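You operate a simulated robot arm through the tools that you are given. There is no shell and no other tool.

You run a simulated robot arm. Do the job below in one go: nothing can be reset, and whatever is moved stays where it is left.

JOB
Put things in order on the top of the workbench. At the end: the grey oil bottle from the top of the workbench is on the silver plate; the white small red carton from the top of the workbench stands where the red driver stood; the yellow clip stands where the white small red carton stood; the red driver stands on top of the orange air filter; whatever was shut is shut again. Leave all else as you found it, and nothing knocked over.

It is judged by the outcome, as a careful person would: the job done as asked, and still so three seconds after it is handed in. It fails if anything else is knocked over, pushed out of place, dropped, spilled or broken.

ROBOT AND FRAMES
A 7-joint arm with a two-finger parallel gripper, fixed in place. Base frame: the origin is on the floor under the middle of its stand, x ahead of it, y to its left, z up; the work surface is at about z = 88. Lengths are in cm, angles in degrees, forces in N, time in s.
With the tool pointing down near the work surface it reaches from about 30 to 70 cm from the base axis. Its first joint turns from -66.0 to 66.0 degrees. Payload 1.57 kg.
Tool frame: the origin (TCP) lies between the finger pads and is the grasp point; the fingertips stand 3 cm ahead of it; z points along the fingers, y is the line along which they close. Largest opening 11 cm; finger width 2.4, thickness 1.2; the body of the gripper, 4.8 by 11.2 cm, starts 7.8 cm behind the TCP.
Orientation is that of the tool frame in the base frame, as [roll, pitch, yaw] about the fixed x, y, z axes, in that order (R = Rz(yaw) Ry(pitch) Rx(roll)). With the fingers straight down and closing along the base's y, the tool's x points along the base's -x, its y along +y and its z along -z.

CONTROLS
- The arm moves only by the tool move_arm. Its argument "commands" is a list of rows, each a list of 3 entries, a list of its own where there are three numbers: the shift along the tool's x, y, z in units of 400 mm (1.0 is 400 mm), then the turn, a rotation vector about the tool's x, y, z in units of 45 degrees (1.0 is 45 degrees), then the finger opening in cm, from 0 to 11. In form: [[[x, y, z], [rx, ry, rz], claw], ...]. A call has 1 to 20 rows; each row is the pose to reach, as a shift and turn from the pose commanded when the call began, along the tool's axes at that moment. A call with a number of a shift or a turn outside -1 to 1 is refused whole. Rows are played at 5 a second. More than 5 cm and 8.6 degrees between two rows, or a gripper value outside its range, and nothing of the call is played. Where a pose cannot be reached the arm comes as near as it can. A force on the tool above 40 N (or 10 N above the force at the start of the call, whichever is more), or a blocked arm, ends the call early, and 0.2 s more pass. Each finger travels about 10.8 cm/s and halts on what it meets, pressing with about 32 N; the grip force reading is that of the motor and also rises with nothing between the fingers. The clock runs only during rows and for 0.2 s after the last one: add rows that repeat a pose to give the fingers time. The reply holds the time, the measured pose of the TCP, the force on the tool along the base axes, the opening and the grip force, in the units named above and with some noise, with the torque about the TCP (base axes, N m) and any sound that the robot's microphone picked up.
- Cameras (640 x 400 px; columns grow to the right, rows downward): "scene" is fixed at [15.56, -39.41, 139.25]; the picture's right is [0.82, -0.57, 0.00], its down [-0.39, -0.56, -0.73] and it looks along [0.42, 0.59, -0.69] (base axes); focal length 288 px, centre (320, 200). "wrist" rides on the gripper at [7, 1.6, -14.1] in the tool frame; the picture's right is [-0.23, 0.97, 0.00], its down [-0.86, -0.20, -0.48] and it looks along [-0.47, -0.11, 0.88] (tool axes); focal length 222 px, centre (320, 200). There is no depth. A picture from a camera that has moved, and an enlarged one, comes with that camera's place and axes in the base frame and with its lens.
- capture(camera): a new picture of that camera. It takes no simulated time.
- enlarge(camera, box): a new picture of the part [left, top, right, bottom] of that camera's present view, enlarged. It takes no simulated time.
- sign_off(): hands the job in; it is judged then, once.

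Nothing tells you positions but the pictures and the camera data. Unless the task says otherwise, let go and move clear before handing in.

The tools are called by a JSON object that holds its "op" and its "data". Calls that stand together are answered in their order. move_arm: Moves the arm, as the interface text tells. Its arguments: {"type":"object","properties":{"commands":{"type":"array"}},"required":["commands"]} The other tools are called the same way: capture (camera) takes a picture; enlarge (camera, box) takes an enlarged picture of a part of a camera's view; sign_off () hands the job in.

At the start:

```text
clock: 0.0
eef_pos: [35.61, -0.75, 115.49]
tcp_rot: [-179.9, -0.1, -179.9]
force: [-0.6, -0.5, 0.8]
wrist_torque: [-0.01, 0.0, 0.01]
gripper_width: 11.0
grasp_force: 0.1
```

scene: 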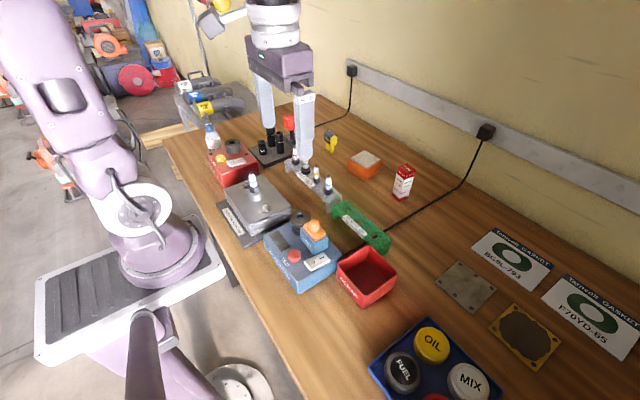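
wrist: 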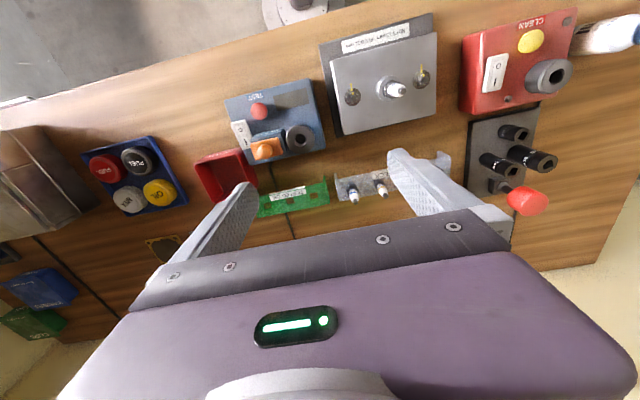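

I see a bench with several fixtures, a red/white carton, an orange air filter, a yellow clip and a red-handled driver in a black rack. I'll look closer before moving anything.

{"op": "enlarge", "data": {"camera": "scene", "box": [180, 80, 340, 180]}}

{"op": "enlarge", "data": {"camera": "scene", "box": [310, 110, 470, 210]}}

{"op": "enlarge", "data": {"camera": "scene", "box": [200, 160, 400, 285]}}

{"op": "enlarge", "data": {"camera": "scene", "box": [360, 220, 640, 395]}}

{"op": "enlarge", "data": {"camera": "wrist", "box": [420, 0, 640, 240]}}

{"op": "enlarge", "data": {"camera": "wrist", "box": [0, 100, 240, 350]}}

```text
4.00 times, centred on (260, 130) of scene
camera zoom: at [15.56, -39.41, 139.25], right [0.82, -0.57, 0.0], down [-0.39, -0.56, -0.73], along [0.42, 0.59, -0.69], focal length 1150 px, centre (560, 480)
```

zoom: 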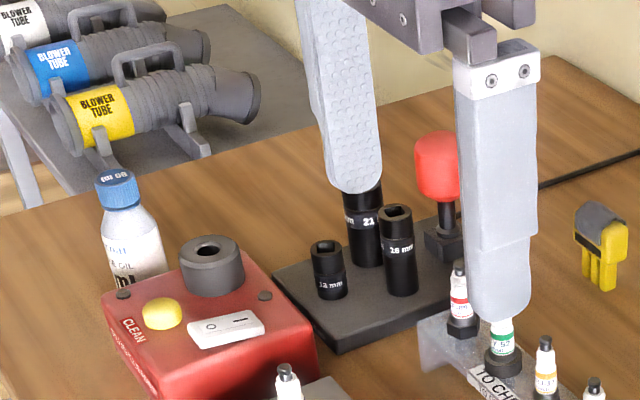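

```text
4.00 times, centred on (390, 160) of scene
camera zoom: at [15.56, -39.41, 139.25], right [0.82, -0.57, 0.0], down [-0.39, -0.56, -0.73], along [0.42, 0.59, -0.69], focal length 1150 px, centre (40, 360)
```

zoom: 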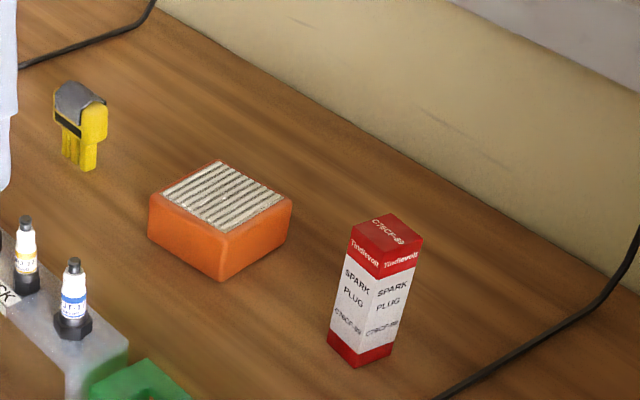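

```text
3.20 times, centred on (300, 222) of scene
camera zoom: at [15.56, -39.41, 139.25], right [0.82, -0.57, 0.0], down [-0.39, -0.56, -0.73], along [0.42, 0.59, -0.69], focal length 920 px, centre (384, 128)
```

zoom: 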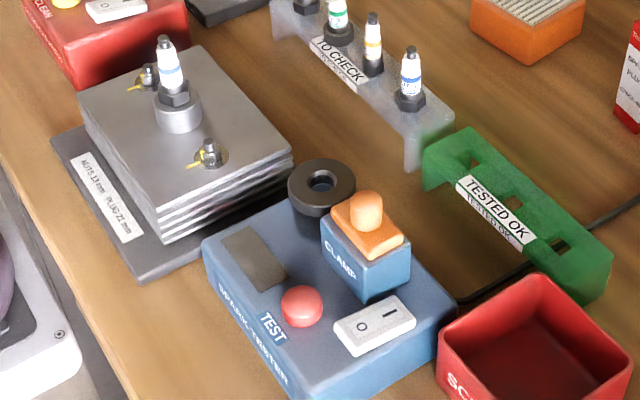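

```text
2.29 times, centred on (500, 308) of scene
camera zoom: at [15.56, -39.41, 139.25], right [0.82, -0.57, 0.0], down [-0.39, -0.56, -0.73], along [0.42, 0.59, -0.69], focal length 657 px, centre (-91, -46)
```

zoom: 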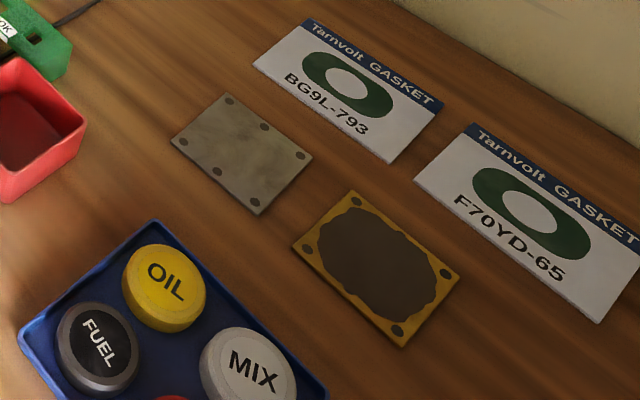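

```text
1.67 times, centred on (530, 120) of wrist
camera zoom: at [28.62, 0.77, 129.66], right [0.23, 0.97, 0.0], down [0.86, -0.2, 0.48], along [0.47, -0.11, -0.88], focal length 370 px, centre (-30, 333)
```

zoom: 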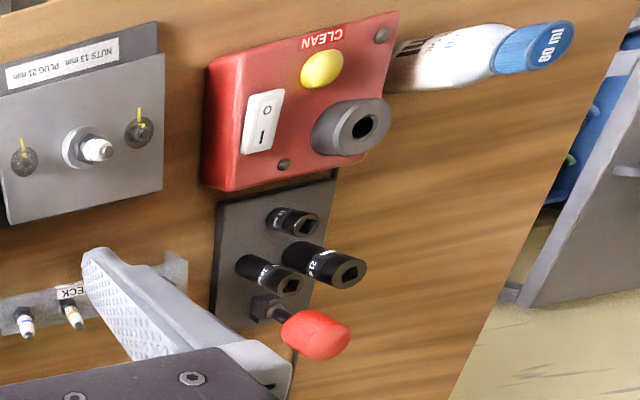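

```text
1.60 times, centred on (120, 225) of wrist
camera zoom: at [28.62, 0.77, 129.66], right [0.23, 0.97, 0.0], down [0.86, -0.2, 0.48], along [0.47, -0.11, -0.88], focal length 355 px, centre (640, 160)
```

zoom: 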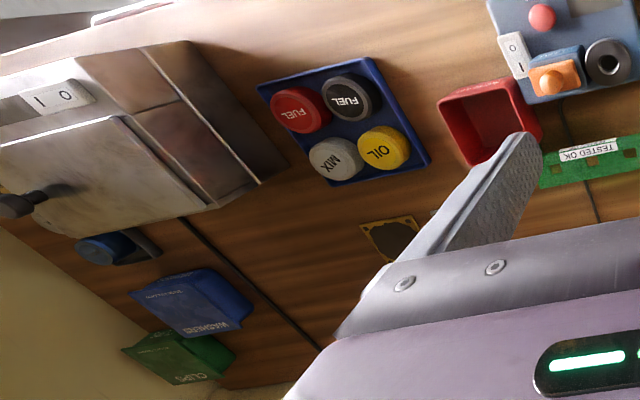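

The oil bottle (white/grey with a blue cap) stands at about (33, 40), behind the red CLEAN box. The rack with the red driver is near (55, 32), the clip near (62, 21), the filter near (65, 7), the carton near (64, -6) and the silver plate near (56, -32). I'll move the hand left at its present height to look at the rack and bottle from the wrist.

{"op": "move_arm", "data": {"commands": [[[0, 0.096, 0], [0, 0, 0], 11], [[0, 0.192, 0], [0, 0, 0], 11], [[0, 0.288, 0], [0, 0, 0], 11], [[0, 0.384, 0], [0, 0, 0], 11], [[0, 0.48, 0], [0, 0, 0], 11], [[0, 0.576, 0], [0, 0, 0], 11], [[0, 0.672, 0], [0, 0, 0], 11], [[0, 0.75, 0], [0, 0, 0], 11], [[0, 0.75, 0], [0, 0, 0], 11]]}}

```text
clock: 2.0
eef_pos: [35.59, 28.99, 115.54]
tcp_rot: [180.0, 0.0, -179.9]
force: [0.9, 1.0, 1.2]
wrist_torque: [0.0, 0.01, 0.0]
gripper_width: 10.98
grasp_force: 0.1
```

The hand is now over the left side. I'll take both views to locate the driver, bottle, clip, filter and carton.

{"op": "capture", "data": {"camera": "wrist"}}

{"op": "capture", "data": {"camera": "scene"}}

{"op": "enlarge", "data": {"camera": "wrist", "box": [240, 0, 440, 220]}}

{"op": "enlarge", "data": {"camera": "scene", "box": [240, 90, 360, 165]}}

{"op": "enlarge", "data": {"camera": "scene", "box": [330, 120, 430, 210]}}

```text
taken
camera wrist: at [28.69, 30.63, 129.73], right [0.23, 0.97, 0.0], down [0.86, -0.2, 0.48], along [0.47, -0.11, -0.88], focal length 222 px, centre (320, 200)
```

wrist: 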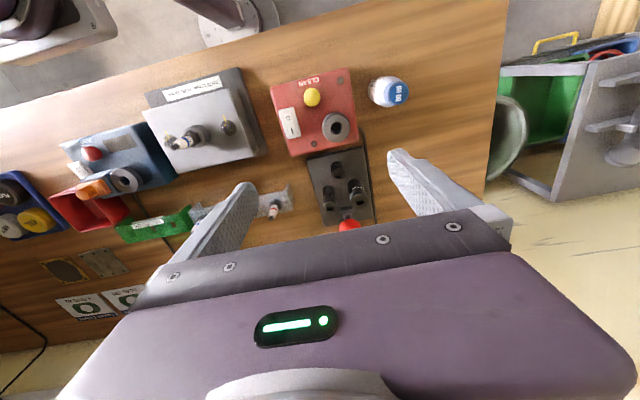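

```text
taken
```

scene: 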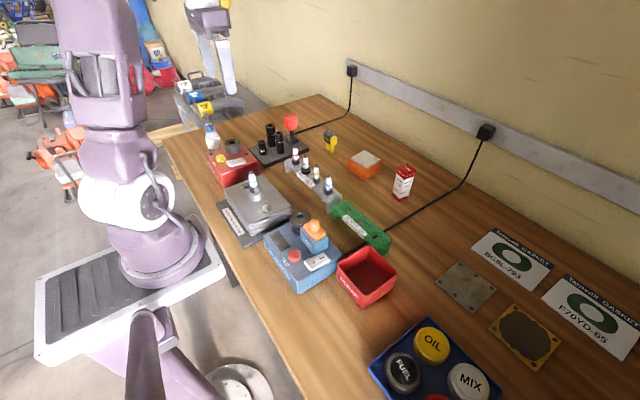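

```text
1.82 times, centred on (340, 110) of wrist
camera zoom: at [28.69, 30.63, 129.73], right [0.23, 0.97, 0.0], down [0.86, -0.2, 0.48], along [0.47, -0.11, -0.88], focal length 404 px, centre (284, 364)
```

zoom: 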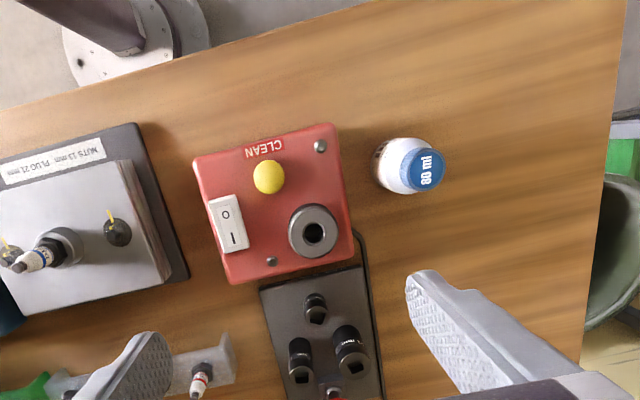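

```text
5.33 times, centred on (300, 128) of scene
camera zoom: at [15.56, -39.41, 139.25], right [0.82, -0.57, 0.0], down [-0.39, -0.56, -0.73], along [0.42, 0.59, -0.69], focal length 1534 px, centre (427, 587)
```

zoom: 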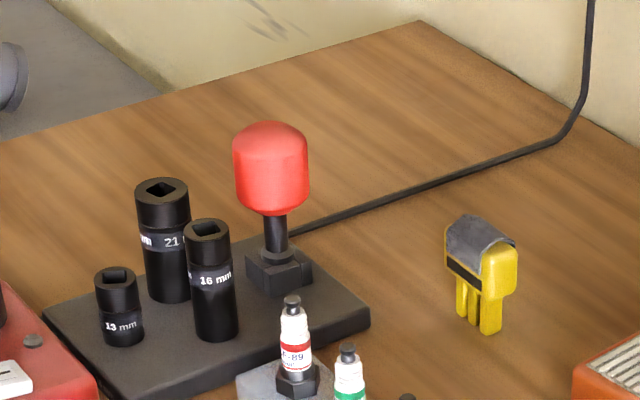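

```text
4.44 times, centred on (380, 165) of scene
camera zoom: at [15.56, -39.41, 139.25], right [0.82, -0.57, 0.0], down [-0.39, -0.56, -0.73], along [0.42, 0.59, -0.69], focal length 1278 px, centre (53, 356)
```

zoom: 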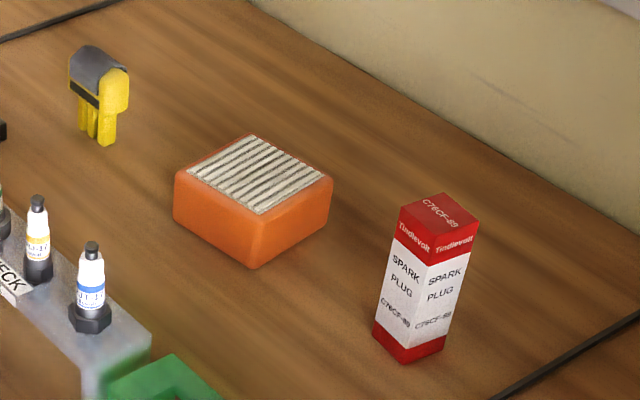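

The driver has a red knob and a square foot, and stands at the far corner of the black rack plate. I'll move the hand forward over it for a near top-down look.

{"op": "move_arm", "data": {"commands": [[[-0.1, 0, 0], [0, 0, 0], 11], [[-0.2, 0, 0], [0, 0, 0], 11], [[-0.3, 0, 0], [0, 0, 0], 11], [[-0.36, 0, 0], [0, 0, 0], 11], [[-0.36, 0, 0], [0, 0, 0], 11]]}}

{"op": "capture", "data": {"camera": "wrist"}}

{"op": "enlarge", "data": {"camera": "wrist", "box": [220, 60, 420, 210]}}

{"op": "enlarge", "data": {"camera": "wrist", "box": [40, 100, 240, 250]}}

```text
clock: 3.2
eef_pos: [49.92, 29.03, 115.41]
tcp_rot: [180.0, 0.0, 179.9]
force: [-0.6, 0.2, 0.0]
wrist_torque: [0.0, 0.02, -0.03]
gripper_width: 10.98
grasp_force: 0.0
```

```text
taken
camera wrist: at [42.97, 30.66, 129.59], right [0.23, 0.97, 0.0], down [0.85, -0.2, 0.48], along [0.47, -0.11, -0.88], focal length 222 px, centre (320, 200)
```

wrist: 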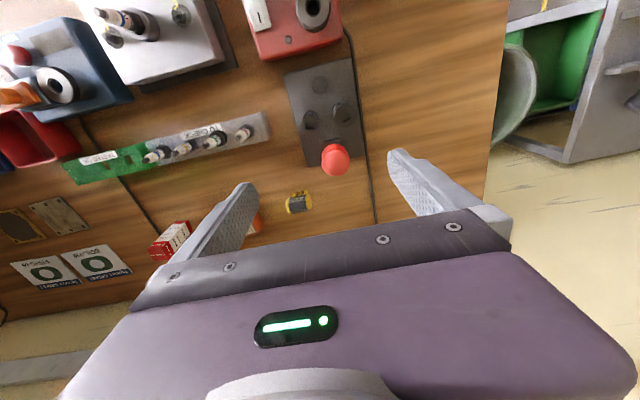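

```text
2.67 times, centred on (320, 135) of wrist
camera zoom: at [42.97, 30.66, 129.59], right [0.23, 0.97, 0.0], down [0.85, -0.2, 0.48], along [0.47, -0.11, -0.88], focal length 592 px, centre (320, 373)
```

zoom: 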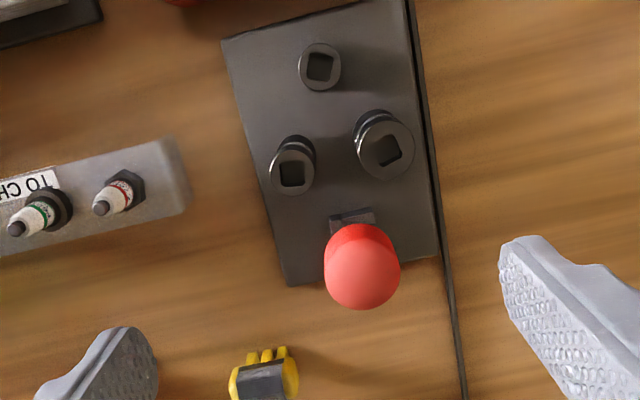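

```text
2.67 times, centred on (140, 175) of wrist
camera zoom: at [42.97, 30.66, 129.59], right [0.23, 0.97, 0.0], down [0.85, -0.2, 0.48], along [0.47, -0.11, -0.88], focal length 592 px, centre (800, 267)
```

zoom: 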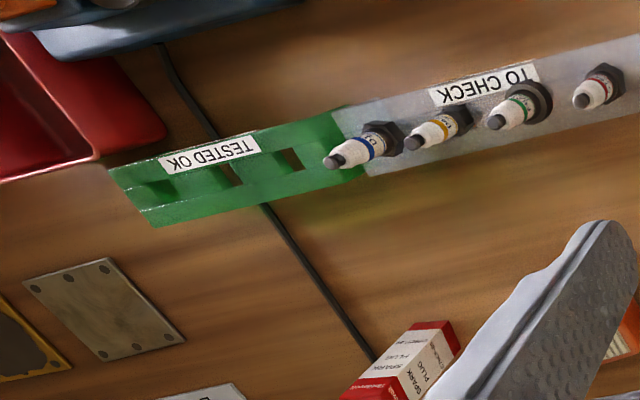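

The driver knob triangulates to about (54.2, 30.5), centre z≈96.7, and is about 4.4 cm across. I'll zoom further on the driver foot, filter, carton and clip to fix heights and outlines.

{"op": "enlarge", "data": {"camera": "scene", "box": [270, 105, 318, 155]}}

{"op": "enlarge", "data": {"camera": "scene", "box": [336, 140, 396, 190]}}

{"op": "enlarge", "data": {"camera": "scene", "box": [375, 155, 431, 211]}}

{"op": "enlarge", "data": {"camera": "scene", "box": [316, 122, 348, 162]}}

{"op": "enlarge", "data": {"camera": "scene", "box": [180, 110, 260, 190]}}

```text
8.00 times, centred on (294, 130) of scene
camera zoom: at [15.56, -39.41, 139.25], right [0.82, -0.57, 0.0], down [-0.39, -0.56, -0.73], along [0.42, 0.59, -0.69], focal length 2301 px, centre (528, 760)
```

zoom: 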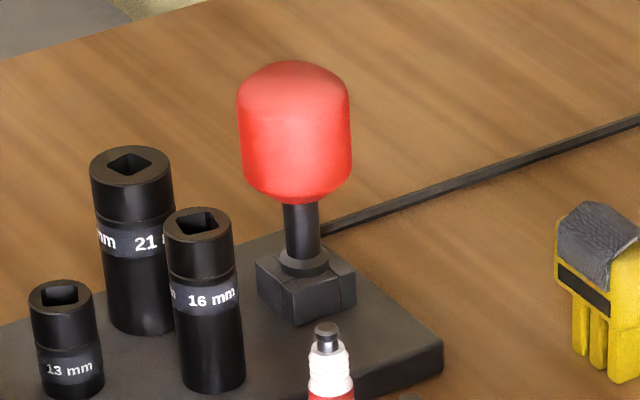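

```text
8.00 times, centred on (366, 165) of scene
camera zoom: at [15.56, -39.41, 139.25], right [0.82, -0.57, 0.0], down [-0.39, -0.56, -0.73], along [0.42, 0.59, -0.69], focal length 2301 px, centre (-48, 480)
```

zoom: 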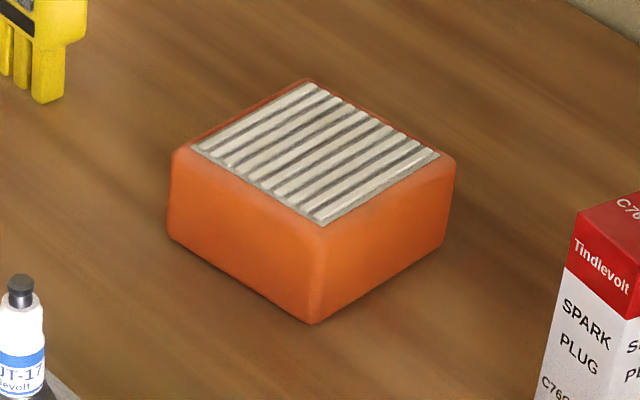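

```text
7.14 times, centred on (403, 183) of scene
camera zoom: at [15.56, -39.41, 139.25], right [0.82, -0.57, 0.0], down [-0.39, -0.56, -0.73], along [0.42, 0.59, -0.69], focal length 2054 px, centre (-273, 321)
```

zoom: 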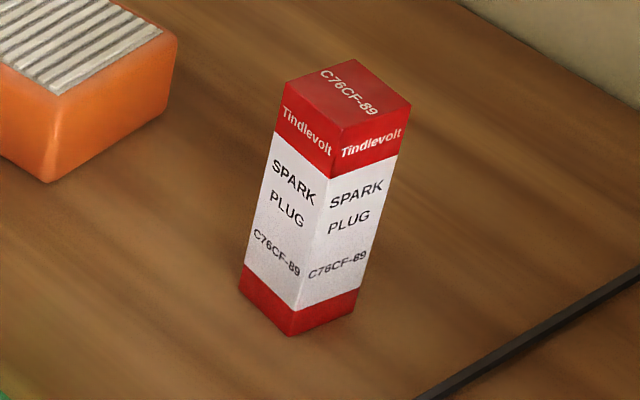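

```text
10.00 times, centred on (332, 142) of scene
camera zoom: at [15.56, -39.41, 139.25], right [0.82, -0.57, 0.0], down [-0.39, -0.56, -0.73], along [0.42, 0.59, -0.69], focal length 2876 px, centre (200, 780)
```

zoom: 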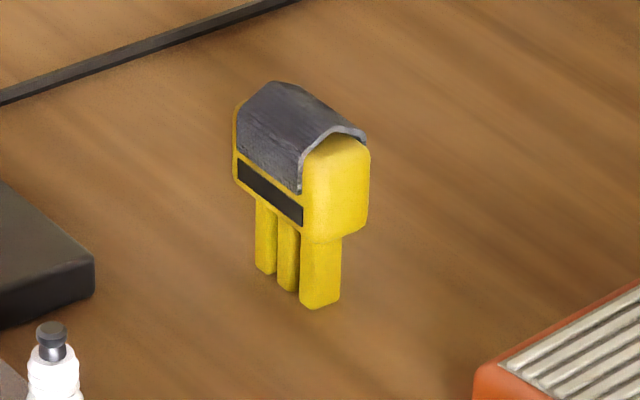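

```text
5.00 times, centred on (220, 150) of scene
camera zoom: at [15.56, -39.41, 139.25], right [0.82, -0.57, 0.0], down [-0.39, -0.56, -0.73], along [0.42, 0.59, -0.69], focal length 1438 px, centre (820, 450)
```

zoom: 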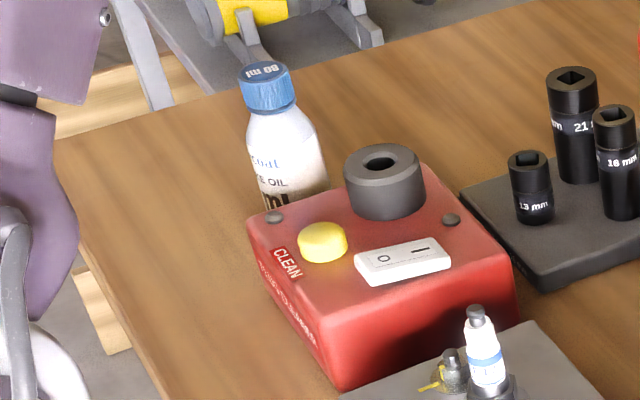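

The driver foot sits square on the rack plate at about (54.2, 30.5). The filter centre is about (64.4, 7.3) with its top near z=92, and the carton is about 3×3×9 cm at (64.5, -6.4). I'll look at the filter, clip and carton from the wrist before touching anything.

{"op": "move_arm", "data": {"commands": [[[0, -0.12, 0], [0, 0, 0], 11], [[0, -0.24, 0], [0, 0, 0], 11], [[0, -0.36, 0], [0, 0, 0], 11], [[-0.05, -0.46, 0], [0, 0, 0], 11], [[-0.1, -0.5, 0], [0, 0, 0], 11], [[-0.1, -0.5, 0], [0, 0, 0], 11]]}}

{"op": "capture", "data": {"camera": "wrist"}}

{"op": "enlarge", "data": {"camera": "wrist", "box": [220, 80, 400, 215]}}

```text
clock: 4.6
eef_pos: [53.97, 8.93, 115.4]
tcp_rot: [180.0, 0.1, -180.0]
force: [-0.2, -0.8, -0.3]
wrist_torque: [0.02, 0.02, 0.01]
gripper_width: 11.0
grasp_force: 0.1
```

```text
taken
camera wrist: at [47.11, 10.6, 129.55], right [0.23, 0.97, 0.0], down [0.86, -0.2, 0.48], along [0.47, -0.11, -0.88], focal length 222 px, centre (320, 200)
```

wrist: 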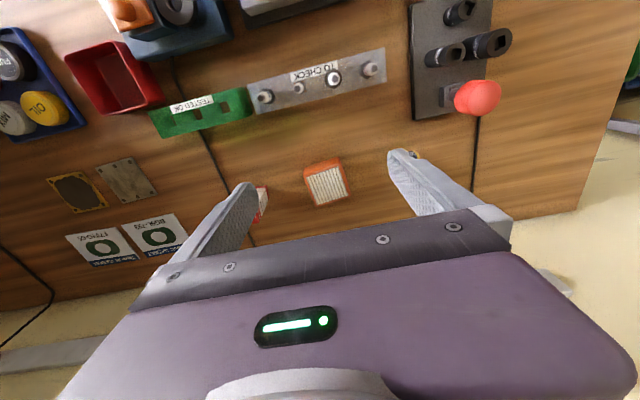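

```text
2.96 times, centred on (310, 148) of wrist
camera zoom: at [47.11, 10.6, 129.55], right [0.23, 0.97, 0.0], down [0.86, -0.2, 0.48], along [0.47, -0.11, -0.88], focal length 658 px, centre (350, 356)
```

zoom: 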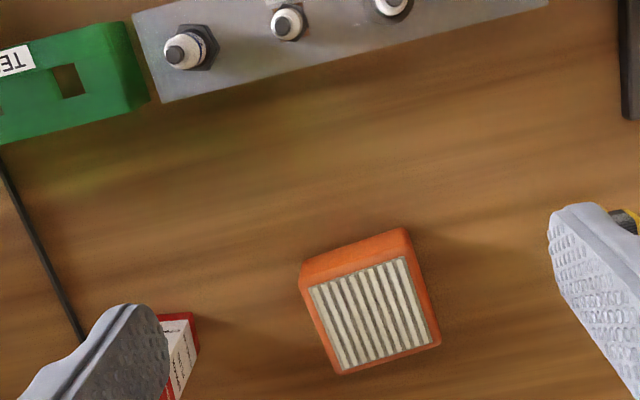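

The filter top is at about z=91.5, centred near (64.8, 7.9). Now I'll go back above the driver and check alignment before descending.

{"op": "move_arm", "data": {"commands": [[[0, 0.12, 0], [0, 0, 0], 11], [[0, 0.24, 0], [0, 0, 0], 11], [[0, 0.36, 0], [0, 0, 0], 11], [[0, 0.46, 0], [0, 0, 0], 11], [[-0.006, 0.539, 0], [0, 0, 0], 11], [[-0.006, 0.539, 0.1], [0, 0, 0], 11], [[-0.006, 0.539, 0.18], [0, 0, 0], 11], [[-0.006, 0.539, 0.18], [0, 0, 0], 11]]}}

{"op": "capture", "data": {"camera": "wrist"}}

{"op": "enlarge", "data": {"camera": "scene", "box": [230, 60, 360, 165]}}

```text
clock: 6.4
eef_pos: [54.17, 30.59, 108.09]
tcp_rot: [179.9, 0.0, -180.0]
force: [0.1, -0.4, 0.5]
wrist_torque: [0.0, 0.01, -0.02]
gripper_width: 10.99
grasp_force: 0.0
out of reach, approached as far as the arm can: row 5
```

```text
taken
camera wrist: at [47.25, 32.24, 122.27], right [0.23, 0.97, 0.0], down [0.85, -0.2, 0.48], along [0.47, -0.11, -0.88], focal length 222 px, centre (320, 200)
```

wrist: 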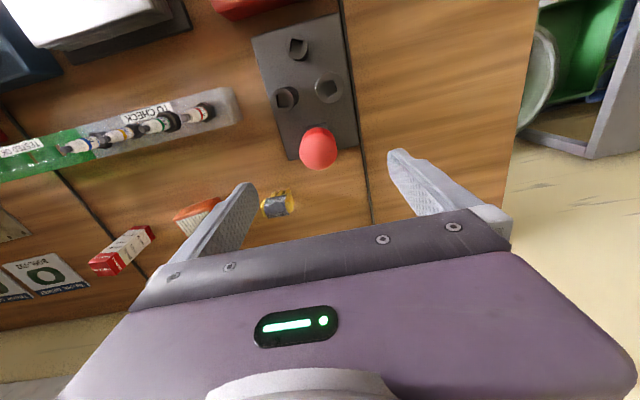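

```text
3.81 times, centred on (295, 112) of scene
camera zoom: at [15.56, -39.41, 139.25], right [0.82, -0.57, 0.0], down [-0.39, -0.56, -0.73], along [0.42, 0.59, -0.69], focal length 1096 px, centre (415, 533)
```

zoom: 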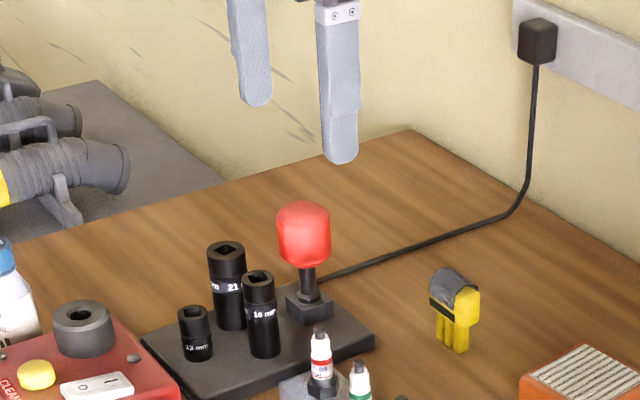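

The hand is centred above the knob, so I'll descend and close on it.

{"op": "move_arm", "data": {"commands": [[[0, 0, 0.1], [0, 0, 0], 11], [[0, 0, 0.2], [0, 0, 0], 11], [[0, 0, 0.25], [0, 0, 0], 11], [[0, 0, 0.285], [0, 0, 0], 11], [[0, 0, 0.285], [0, 0, 0], 11], [[0, 0, 0.285], [0, 0, 0], 7], [[0, 0, 0.285], [0, 0, 0], 5], [[0, 0, 0.285], [0, 0, 0], 3], [[0, 0, 0.285], [0, 0, 0], 2], [[0, 0, 0.285], [0, 0, 0], 2], [[0, 0, 0.285], [0, 0, 0], 2]]}}

{"op": "enlarge", "data": {"camera": "scene", "box": [240, 80, 340, 165]}}

{"op": "capture", "data": {"camera": "wrist"}}

```text
clock: 8.8
eef_pos: [54.12, 30.57, 97.05]
tcp_rot: [180.0, 0.1, 180.0]
force: [0.0, -1.2, -0.8]
wrist_torque: [-0.04, -0.03, -0.01]
gripper_width: 4.12
grasp_force: 32.3
```

```text
4.71 times, centred on (290, 122) of scene
camera zoom: at [15.56, -39.41, 139.25], right [0.82, -0.57, 0.0], down [-0.39, -0.56, -0.73], along [0.42, 0.59, -0.69], focal length 1353 px, centre (461, 565)
```

zoom: 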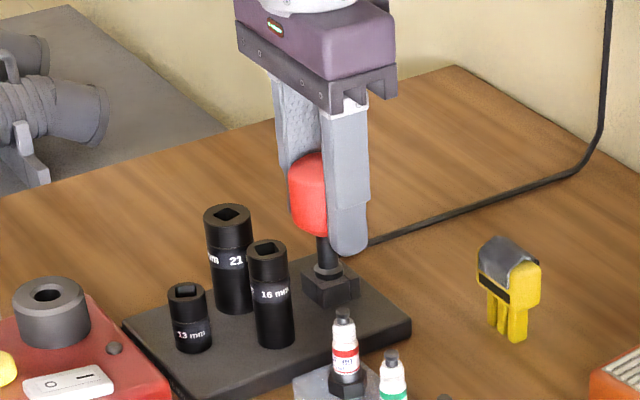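

```text
taken
camera wrist: at [47.25, 32.24, 111.14], right [0.23, 0.97, 0.0], down [0.86, -0.2, 0.48], along [0.47, -0.11, -0.88], focal length 222 px, centre (320, 200)
```

wrist: 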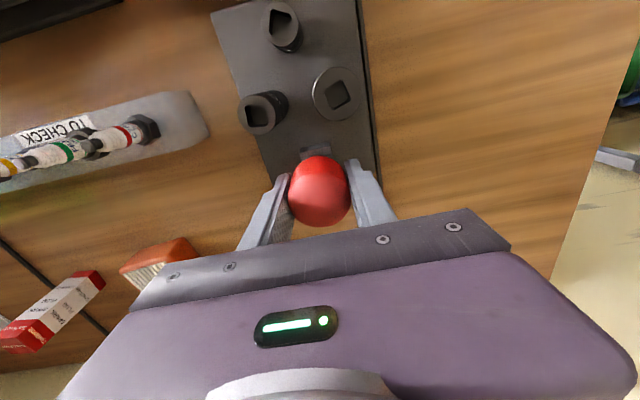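

The knob is gripped (width 4.1 cm). I'll lift straight up and check that the driver hangs upright.

{"op": "move_arm", "data": {"commands": [[[0, 0, -0.03], [0, 0, 0], 2], [[0, 0, -0.08], [0, 0, 0], 2], [[0, 0, -0.15], [0, 0, 0], 2], [[0, 0, -0.225], [0, 0, 0], 2], [[0, 0, -0.225], [0, 0, 0], 2]]}}

{"op": "enlarge", "data": {"camera": "scene", "box": [240, 60, 340, 165]}}

{"op": "capture", "data": {"camera": "wrist"}}

```text
clock: 10.0
eef_pos: [54.31, 30.59, 105.94]
tcp_rot: [-180.0, 0.1, -180.0]
force: [-0.7, 0.2, -1.7]
wrist_torque: [-0.02, 0.02, 0.0]
gripper_width: 4.15
grasp_force: 32.2
```

```text
3.81 times, centred on (290, 112) of scene
camera zoom: at [15.56, -39.41, 139.25], right [0.82, -0.57, 0.0], down [-0.39, -0.56, -0.73], along [0.42, 0.59, -0.69], focal length 1096 px, centre (434, 533)
```

zoom: 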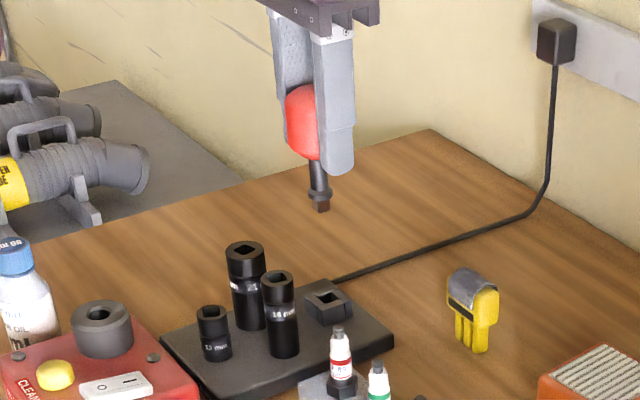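

```text
taken
camera wrist: at [47.3, 32.16, 120.11], right [0.23, 0.97, 0.0], down [0.86, -0.2, 0.48], along [0.47, -0.11, -0.88], focal length 222 px, centre (320, 200)
```

wrist: 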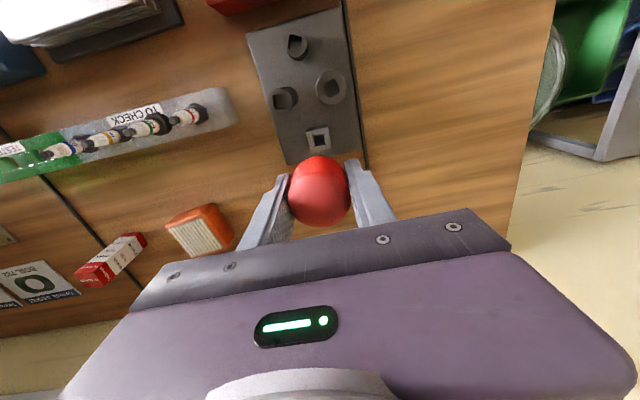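

Lifted, the driver turns out to be a knob with a shaft, collar and small square drive tip. The square "foot" is a socket block that stays on the rack. I'll look more closely at the tip and the block.

{"op": "enlarge", "data": {"camera": "scene", "box": [300, 85, 332, 120]}}

{"op": "enlarge", "data": {"camera": "scene", "box": [300, 125, 345, 155]}}

{"op": "enlarge", "data": {"camera": "wrist", "box": [280, 100, 360, 180]}}

{"op": "enlarge", "data": {"camera": "scene", "box": [290, 60, 340, 120]}}

```text
11.43 times, centred on (316, 102) of scene
camera zoom: at [15.56, -39.41, 139.25], right [0.82, -0.57, 0.0], down [-0.39, -0.56, -0.73], along [0.42, 0.59, -0.69], focal length 3287 px, centre (366, 1314)
```

zoom: 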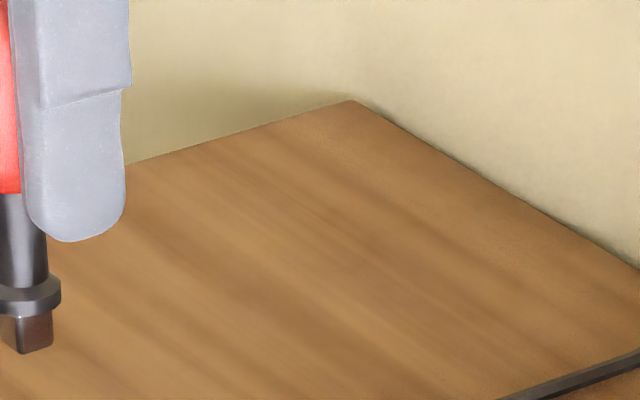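

```text
13.33 times, centred on (322, 140) of scene
camera zoom: at [15.56, -39.41, 139.25], right [0.82, -0.57, 0.0], down [-0.39, -0.56, -0.73], along [0.42, 0.59, -0.69], focal length 3834 px, centre (287, 1000)
```

zoom: 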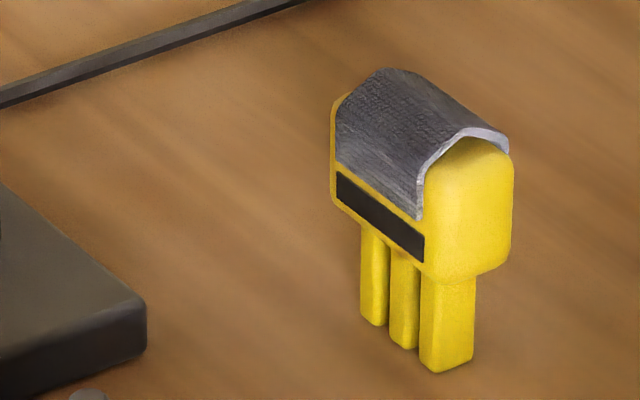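

```text
5.00 times, centred on (320, 140) of wrist
camera zoom: at [47.3, 32.16, 120.11], right [0.23, 0.97, 0.0], down [0.86, -0.2, 0.48], along [0.47, -0.11, -0.88], focal length 1111 px, centre (320, 500)
```

zoom: 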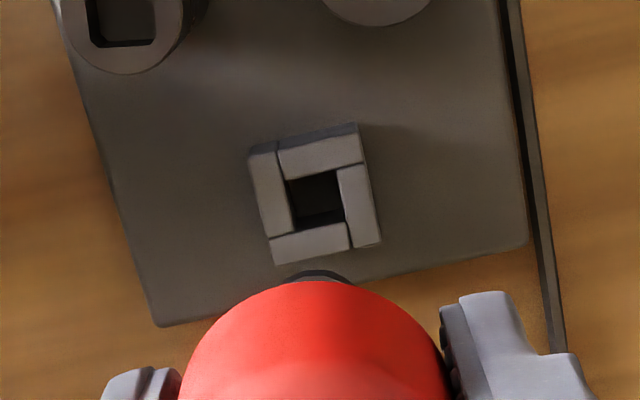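

```text
6.67 times, centred on (315, 90) of scene
camera zoom: at [15.56, -39.41, 139.25], right [0.82, -0.57, 0.0], down [-0.39, -0.56, -0.73], along [0.42, 0.59, -0.69], focal length 1917 px, centre (353, 933)
```

zoom: 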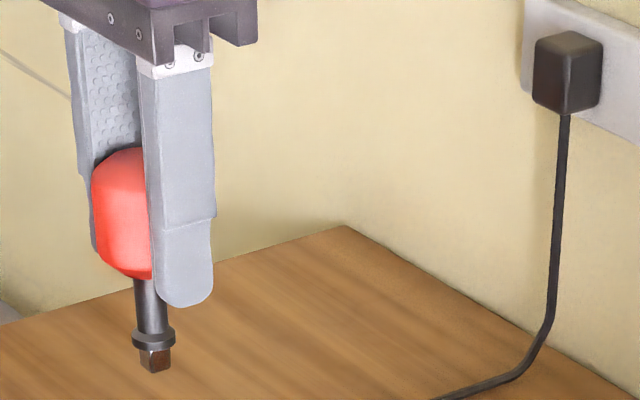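

The driver stood in a socket block centred at (54.1, 30.5) on the rack, and its tip bottom is about 7.7 cm below the TCP. It has to balance on its square tip, so I'll carry it over the filter at height and then set it down gently and vertically.

{"op": "move_arm", "data": {"commands": [[[0, -0.08, 0], [0, 0, 0], 2], [[0, -0.18, 0], [0, 0, 0], 2], [[0, -0.28, 0], [0, 0, 0], 2], [[-0.05, -0.37, 0], [0, 0, 0], 2], [[-0.12, -0.45, 0.01], [0, 0, 0], 2], [[-0.2, -0.52, 0.02], [0, 0, 0], 2], [[-0.262, -0.568, 0.03], [0, 0, 0], 2], [[-0.262, -0.568, 0.03], [0, 0, 0], 2], [[-0.262, -0.568, 0.03], [0, 0, 0], 2]]}}

{"op": "capture", "data": {"camera": "wrist"}}

{"op": "enlarge", "data": {"camera": "scene", "box": [310, 80, 430, 195]}}

```text
clock: 12.0
eef_pos: [64.73, 7.98, 104.7]
tcp_rot: [179.9, 0.0, 180.0]
force: [0.9, 0.0, -1.4]
wrist_torque: [0.0, 0.01, 0.0]
gripper_width: 4.13
grasp_force: 31.5
```

```text
taken
camera wrist: at [57.88, 9.64, 118.86], right [0.23, 0.97, 0.0], down [0.86, -0.2, 0.48], along [0.47, -0.11, -0.88], focal length 222 px, centre (320, 200)
```

wrist: 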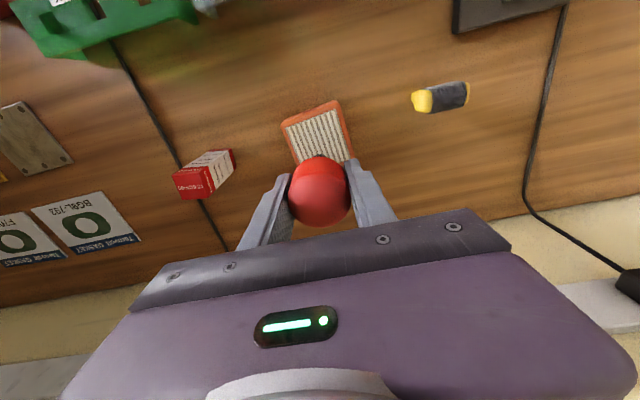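

```text
3.48 times, centred on (370, 138) of scene
camera zoom: at [15.56, -39.41, 139.25], right [0.82, -0.57, 0.0], down [-0.39, -0.56, -0.73], along [0.42, 0.59, -0.69], focal length 1000 px, centre (146, 417)
```

zoom: 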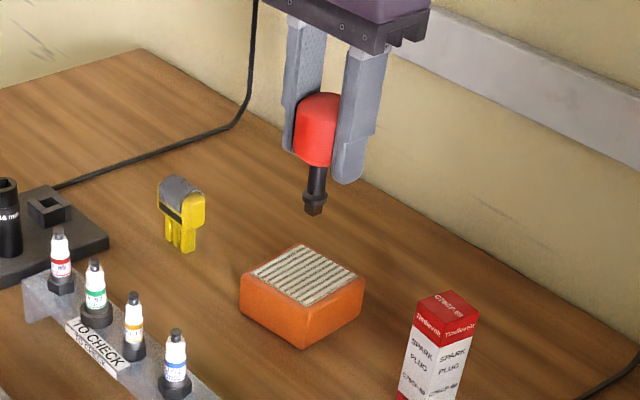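

The driver hangs over the filter centre. I'll lower it to just above the pleats, then go in fine steps.

{"op": "move_arm", "data": {"commands": [[[0, 0, 0.05], [0, 0, 0], 2], [[0, 0, 0.1], [0, 0, 0], 2], [[0, 0, 0.115], [0, 0, 0], 2], [[0, 0, 0.115], [0, 0, 0], 2]]}}

{"op": "enlarge", "data": {"camera": "scene", "box": [335, 110, 405, 190]}}

{"op": "enlarge", "data": {"camera": "wrist", "box": [260, 80, 400, 230]}}

```text
clock: 13.0
eef_pos: [64.65, 8.17, 100.05]
tcp_rot: [-180.0, 0.0, -179.9]
force: [-0.6, 0.0, -1.0]
wrist_torque: [0.02, -0.07, 0.01]
gripper_width: 4.12
grasp_force: 31.9
```

```text
5.00 times, centred on (370, 150) of scene
camera zoom: at [15.56, -39.41, 139.25], right [0.82, -0.57, 0.0], down [-0.39, -0.56, -0.73], along [0.42, 0.59, -0.69], focal length 1438 px, centre (70, 450)
```

zoom: 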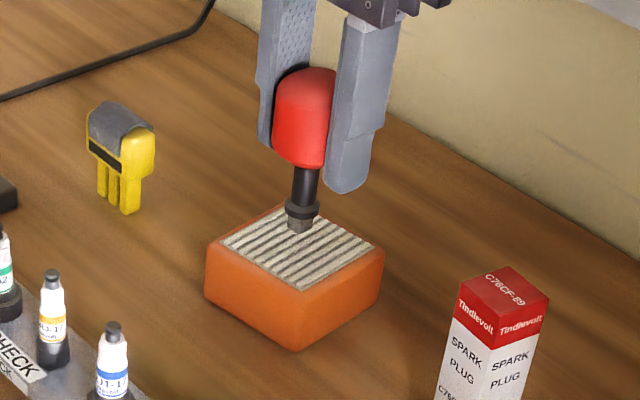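

```text
2.67 times, centred on (330, 155) of wrist
camera zoom: at [57.82, 9.65, 114.21], right [0.23, 0.97, 0.0], down [0.86, -0.2, 0.48], along [0.47, -0.11, -0.88], focal length 592 px, centre (293, 320)
```

zoom: 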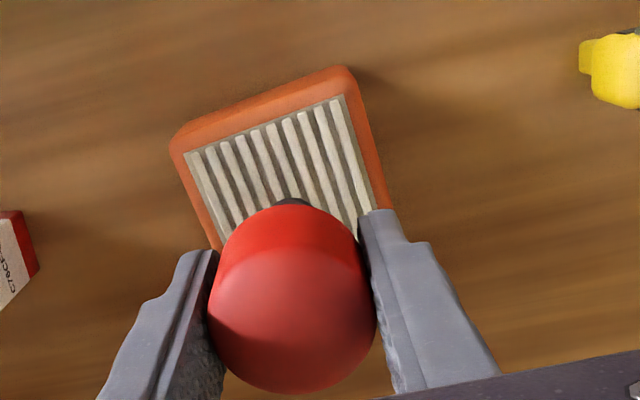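

The tip is just above the middle of the pleats. I'll lower it a few millimetres at a time and watch the force.

{"op": "move_arm", "data": {"commands": [[[0, 0, 0.005], [0, 0, 0], 2], [[0, 0, 0.01], [0, 0, 0], 2], [[0, 0, 0.01], [0, 0, 0], 2]]}}

{"op": "enlarge", "data": {"camera": "scene", "box": [350, 140, 390, 180]}}

```text
clock: 13.8
eef_pos: [64.76, 8.06, 99.61]
tcp_rot: [-180.0, 0.0, -179.9]
force: [0.1, 0.5, -1.7]
wrist_torque: [-0.02, 0.0, 0.0]
gripper_width: 4.12
grasp_force: 31.9
```

```text
10.00 times, centred on (370, 160) of scene
camera zoom: at [15.56, -39.41, 139.25], right [0.82, -0.57, 0.0], down [-0.39, -0.56, -0.73], along [0.42, 0.59, -0.69], focal length 2876 px, centre (-180, 600)
```

zoom: 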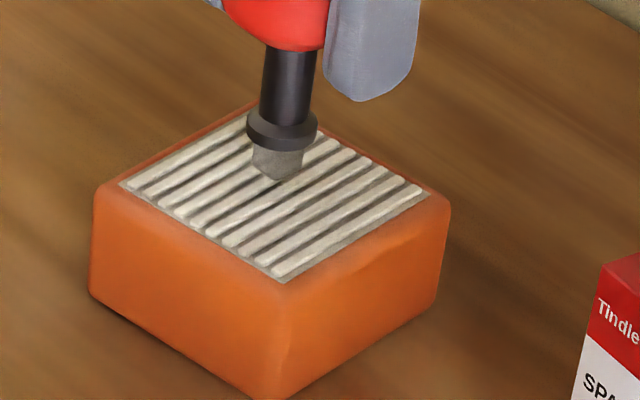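

{"op": "move_arm", "data": {"commands": [[[0, 0, 0.005], [0, 0, 0], 2], [[0, 0, 0.005], [0, 0, 0], 2]]}}

{"op": "enlarge", "data": {"camera": "scene", "box": [350, 140, 390, 180]}}

```text
clock: 14.4
eef_pos: [64.63, 8.08, 99.56]
tcp_rot: [-180.0, 0.0, 180.0]
force: [0.3, 0.3, -1.3]
wrist_torque: [-0.03, 0.0, -0.01]
gripper_width: 4.1
grasp_force: 32.4
```

```text
10.00 times, centred on (370, 160) of scene
camera zoom: at [15.56, -39.41, 139.25], right [0.82, -0.57, 0.0], down [-0.39, -0.56, -0.73], along [0.42, 0.59, -0.69], focal length 2876 px, centre (-180, 600)
```

zoom: 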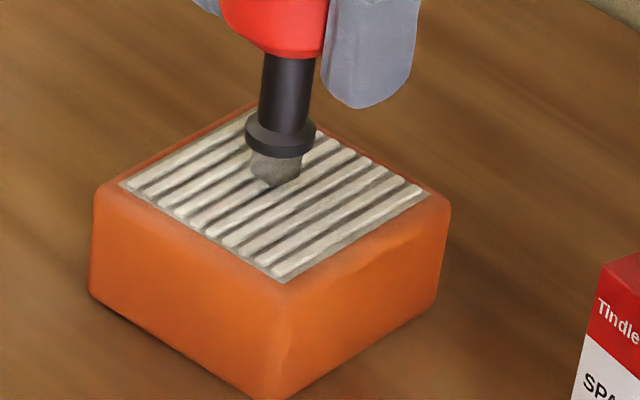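

{"op": "move_arm", "data": {"commands": [[[0, 0, 0.004], [0, 0, 0], 2], [[0, 0, 0.004], [0, 0, 0], 2]]}}

{"op": "enlarge", "data": {"camera": "scene", "box": [350, 140, 390, 180]}}

```text
clock: 15.0
eef_pos: [64.7, 8.05, 99.31]
tcp_rot: [-180.0, 0.0, -179.9]
force: [0.9, -0.3, -0.9]
wrist_torque: [0.0, 0.0, 0.0]
gripper_width: 4.12
grasp_force: 32.3
```

```text
10.00 times, centred on (370, 160) of scene
camera zoom: at [15.56, -39.41, 139.25], right [0.82, -0.57, 0.0], down [-0.39, -0.56, -0.73], along [0.42, 0.59, -0.69], focal length 2876 px, centre (-180, 600)
```

zoom: 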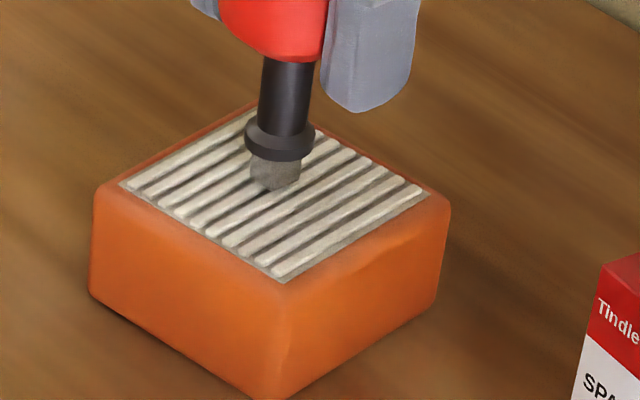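

{"op": "move_arm", "data": {"commands": [[[0, 0, 0.004], [0, 0, 0], 2], [[0, 0, 0.004], [0, 0, 0], 2]]}}

{"op": "enlarge", "data": {"camera": "scene", "box": [350, 140, 390, 180]}}

```text
clock: 15.6
eef_pos: [64.73, 8.06, 99.25]
tcp_rot: [-180.0, 0.0, -179.9]
force: [-0.2, -0.6, -0.5]
wrist_torque: [-0.01, -0.02, -0.04]
gripper_width: 4.13
grasp_force: 31.6
```

```text
10.00 times, centred on (370, 160) of scene
camera zoom: at [15.56, -39.41, 139.25], right [0.82, -0.57, 0.0], down [-0.39, -0.56, -0.73], along [0.42, 0.59, -0.69], focal length 2876 px, centre (-180, 600)
```

zoom: 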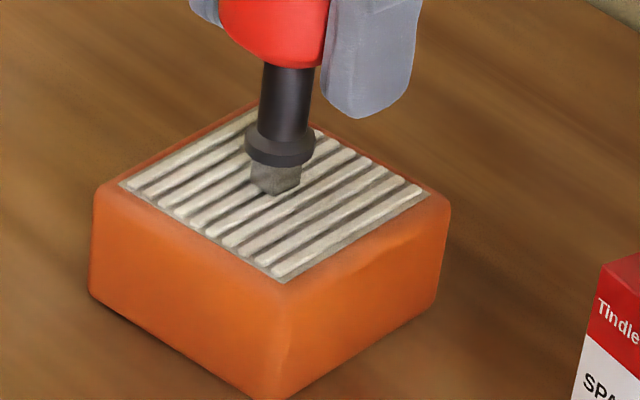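

{"op": "move_arm", "data": {"commands": [[[0, 0, 0.003], [0, 0, 0], 2], [[0, 0, 0.003], [0, 0, 0], 2]]}}

{"op": "enlarge", "data": {"camera": "scene", "box": [350, 140, 390, 180]}}

```text
clock: 16.2
eef_pos: [64.75, 8.03, 98.93]
tcp_rot: [-179.9, -0.1, 179.9]
force: [0.3, 0.3, -2.0]
wrist_torque: [0.01, 0.0, 0.0]
gripper_width: 4.12
grasp_force: 32.4
```

```text
10.00 times, centred on (370, 160) of scene
camera zoom: at [15.56, -39.41, 139.25], right [0.82, -0.57, 0.0], down [-0.39, -0.56, -0.73], along [0.42, 0.59, -0.69], focal length 2876 px, centre (-180, 600)
```

zoom: 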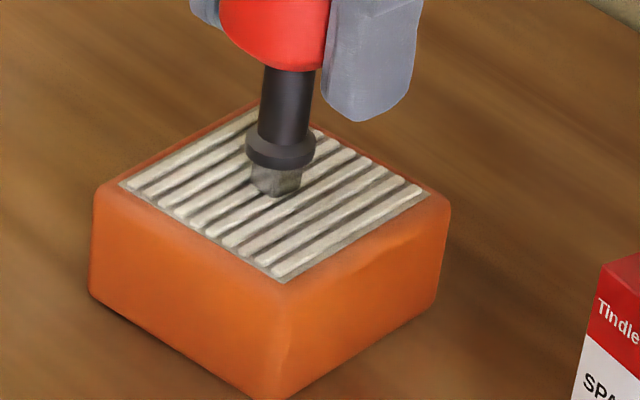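

{"op": "move_arm", "data": {"commands": [[[0, 0, 0.003], [0, 0, 0], 2], [[0, 0, 0.003], [0, 0, 0], 2]]}}

{"op": "enlarge", "data": {"camera": "scene", "box": [350, 140, 390, 180]}}

```text
clock: 16.8
eef_pos: [64.76, 8.01, 98.92]
tcp_rot: [180.0, 0.1, -180.0]
force: [0.2, 0.5, 2.4]
wrist_torque: [0.06, 0.0, 0.0]
gripper_width: 4.12
grasp_force: 32.6
```

```text
10.00 times, centred on (370, 160) of scene
camera zoom: at [15.55, -39.41, 139.25], right [0.82, -0.57, 0.0], down [-0.39, -0.56, -0.73], along [0.42, 0.59, -0.69], focal length 2876 px, centre (-180, 600)
```

zoom: 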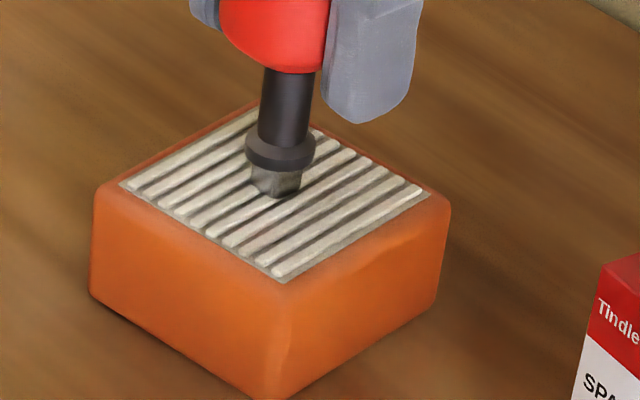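

The force rose to +2.4 N, so the tip is resting on the pleats. I'll relax the grip very gradually, only a hair's width, and check that the driver stays upright.

{"op": "move_arm", "data": {"commands": [[[0, 0, 0], [0, 0, 0], 3.9], [[0, 0, 0], [0, 0, 0], 4.05], [[0, 0, 0], [0, 0, 0], 4.1], [[0, 0, 0], [0, 0, 0], 4.15], [[0, 0, 0], [0, 0, 0], 4.2], [[0, 0, 0], [0, 0, 0], 4.25], [[0, 0, 0], [0, 0, 0], 4.3], [[0, 0, 0], [0, 0, 0], 4.35], [[0, 0, 0], [0, 0, 0], 4.4], [[0, 0, 0], [0, 0, 0], 4.4]]}}

{"op": "enlarge", "data": {"camera": "scene", "box": [345, 115, 395, 180]}}

{"op": "enlarge", "data": {"camera": "wrist", "box": [260, 120, 380, 240]}}

```text
clock: 19.0
eef_pos: [64.65, 7.99, 98.9]
tcp_rot: [-179.9, 0.1, -180.0]
force: [-0.4, -0.1, 0.3]
wrist_torque: [-0.01, -0.01, -0.03]
gripper_width: 4.4
grasp_force: 0.1
```

```text
6.15 times, centred on (370, 148) of scene
camera zoom: at [15.56, -39.41, 139.25], right [0.82, -0.57, 0.0], down [-0.39, -0.56, -0.73], along [0.42, 0.59, -0.69], focal length 1770 px, centre (12, 523)
```

zoom: 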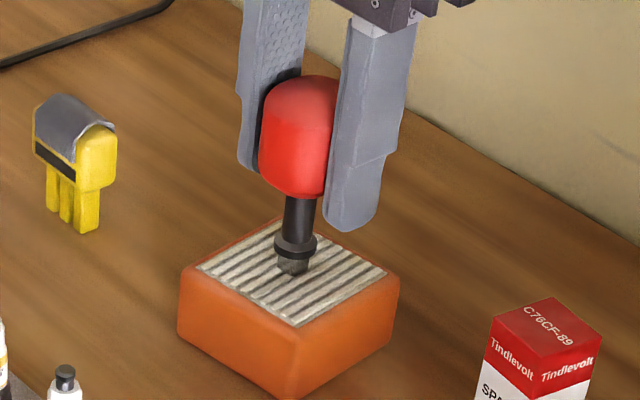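

```text
3.33 times, centred on (320, 180) of wrist
camera zoom: at [57.74, 9.59, 113.14], right [0.23, 0.97, 0.0], down [0.86, -0.2, 0.48], along [0.47, -0.11, -0.88], focal length 740 px, centre (320, 267)
```

zoom: 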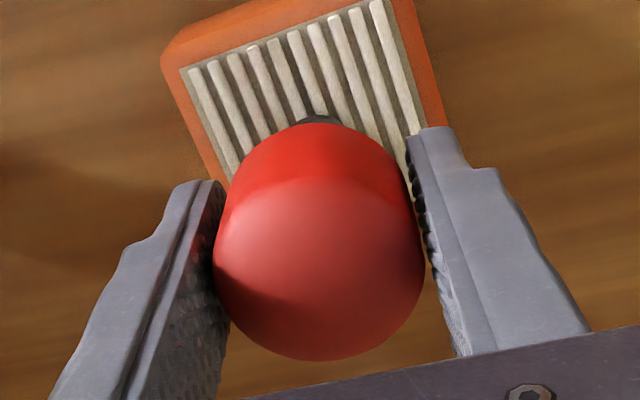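

It stands between the slightly opened fingers with no grip force. I'll open a little more and look for any lean or drift.

{"op": "move_arm", "data": {"commands": [[[0, 0, 0], [0, 0, 0], 4.5], [[0, 0, 0], [0, 0, 0], 4.6], [[0, 0, 0], [0, 0, 0], 4.7], [[0, 0, 0], [0, 0, 0], 4.8], [[0, 0, 0], [0, 0, 0], 4.9], [[0, 0, 0], [0, 0, 0], 5.0], [[0, 0, 0], [0, 0, 0], 5.0], [[0, 0, 0], [0, 0, 0], 5.0], [[0, 0, 0], [0, 0, 0], 5.0], [[0, 0, 0], [0, 0, 0], 5.0], [[0, 0, 0], [0, 0, 0], 5.0]]}}

{"op": "enlarge", "data": {"camera": "scene", "box": [345, 115, 395, 180]}}

{"op": "enlarge", "data": {"camera": "wrist", "box": [260, 120, 380, 240]}}

```text
clock: 21.4
eef_pos: [64.7, 8.02, 98.95]
tcp_rot: [180.0, -0.1, -179.9]
force: [0.5, 0.0, 0.2]
wrist_torque: [0.04, 0.01, 0.01]
gripper_width: 5.01
grasp_force: 0.1
```

```text
6.15 times, centred on (370, 148) of scene
camera zoom: at [15.56, -39.41, 139.25], right [0.82, -0.57, 0.0], down [-0.39, -0.56, -0.73], along [0.42, 0.59, -0.69], focal length 1770 px, centre (12, 523)
```

zoom: 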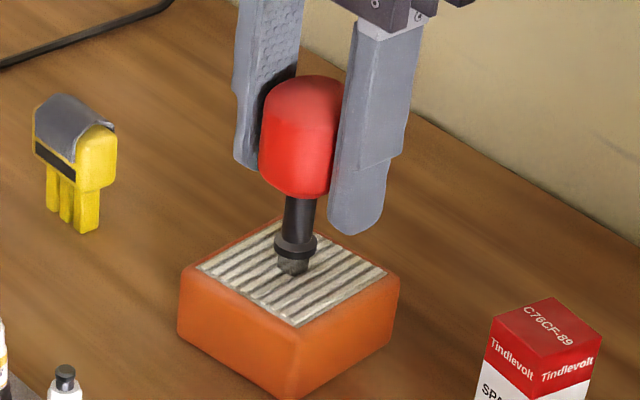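

```text
3.33 times, centred on (320, 180) of wrist
camera zoom: at [57.74, 9.59, 113.14], right [0.23, 0.97, 0.0], down [0.86, -0.2, 0.48], along [0.47, -0.11, -0.88], focal length 740 px, centre (320, 267)
```

zoom: 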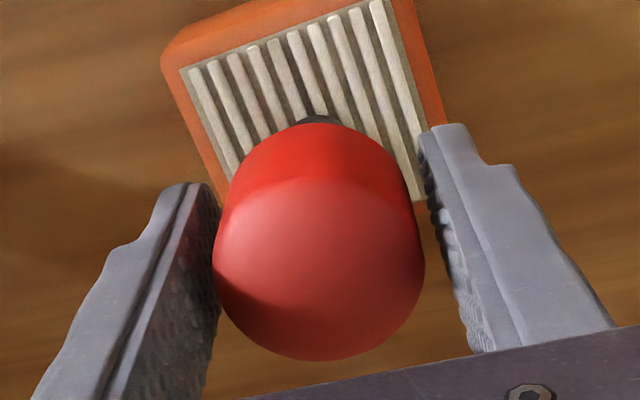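

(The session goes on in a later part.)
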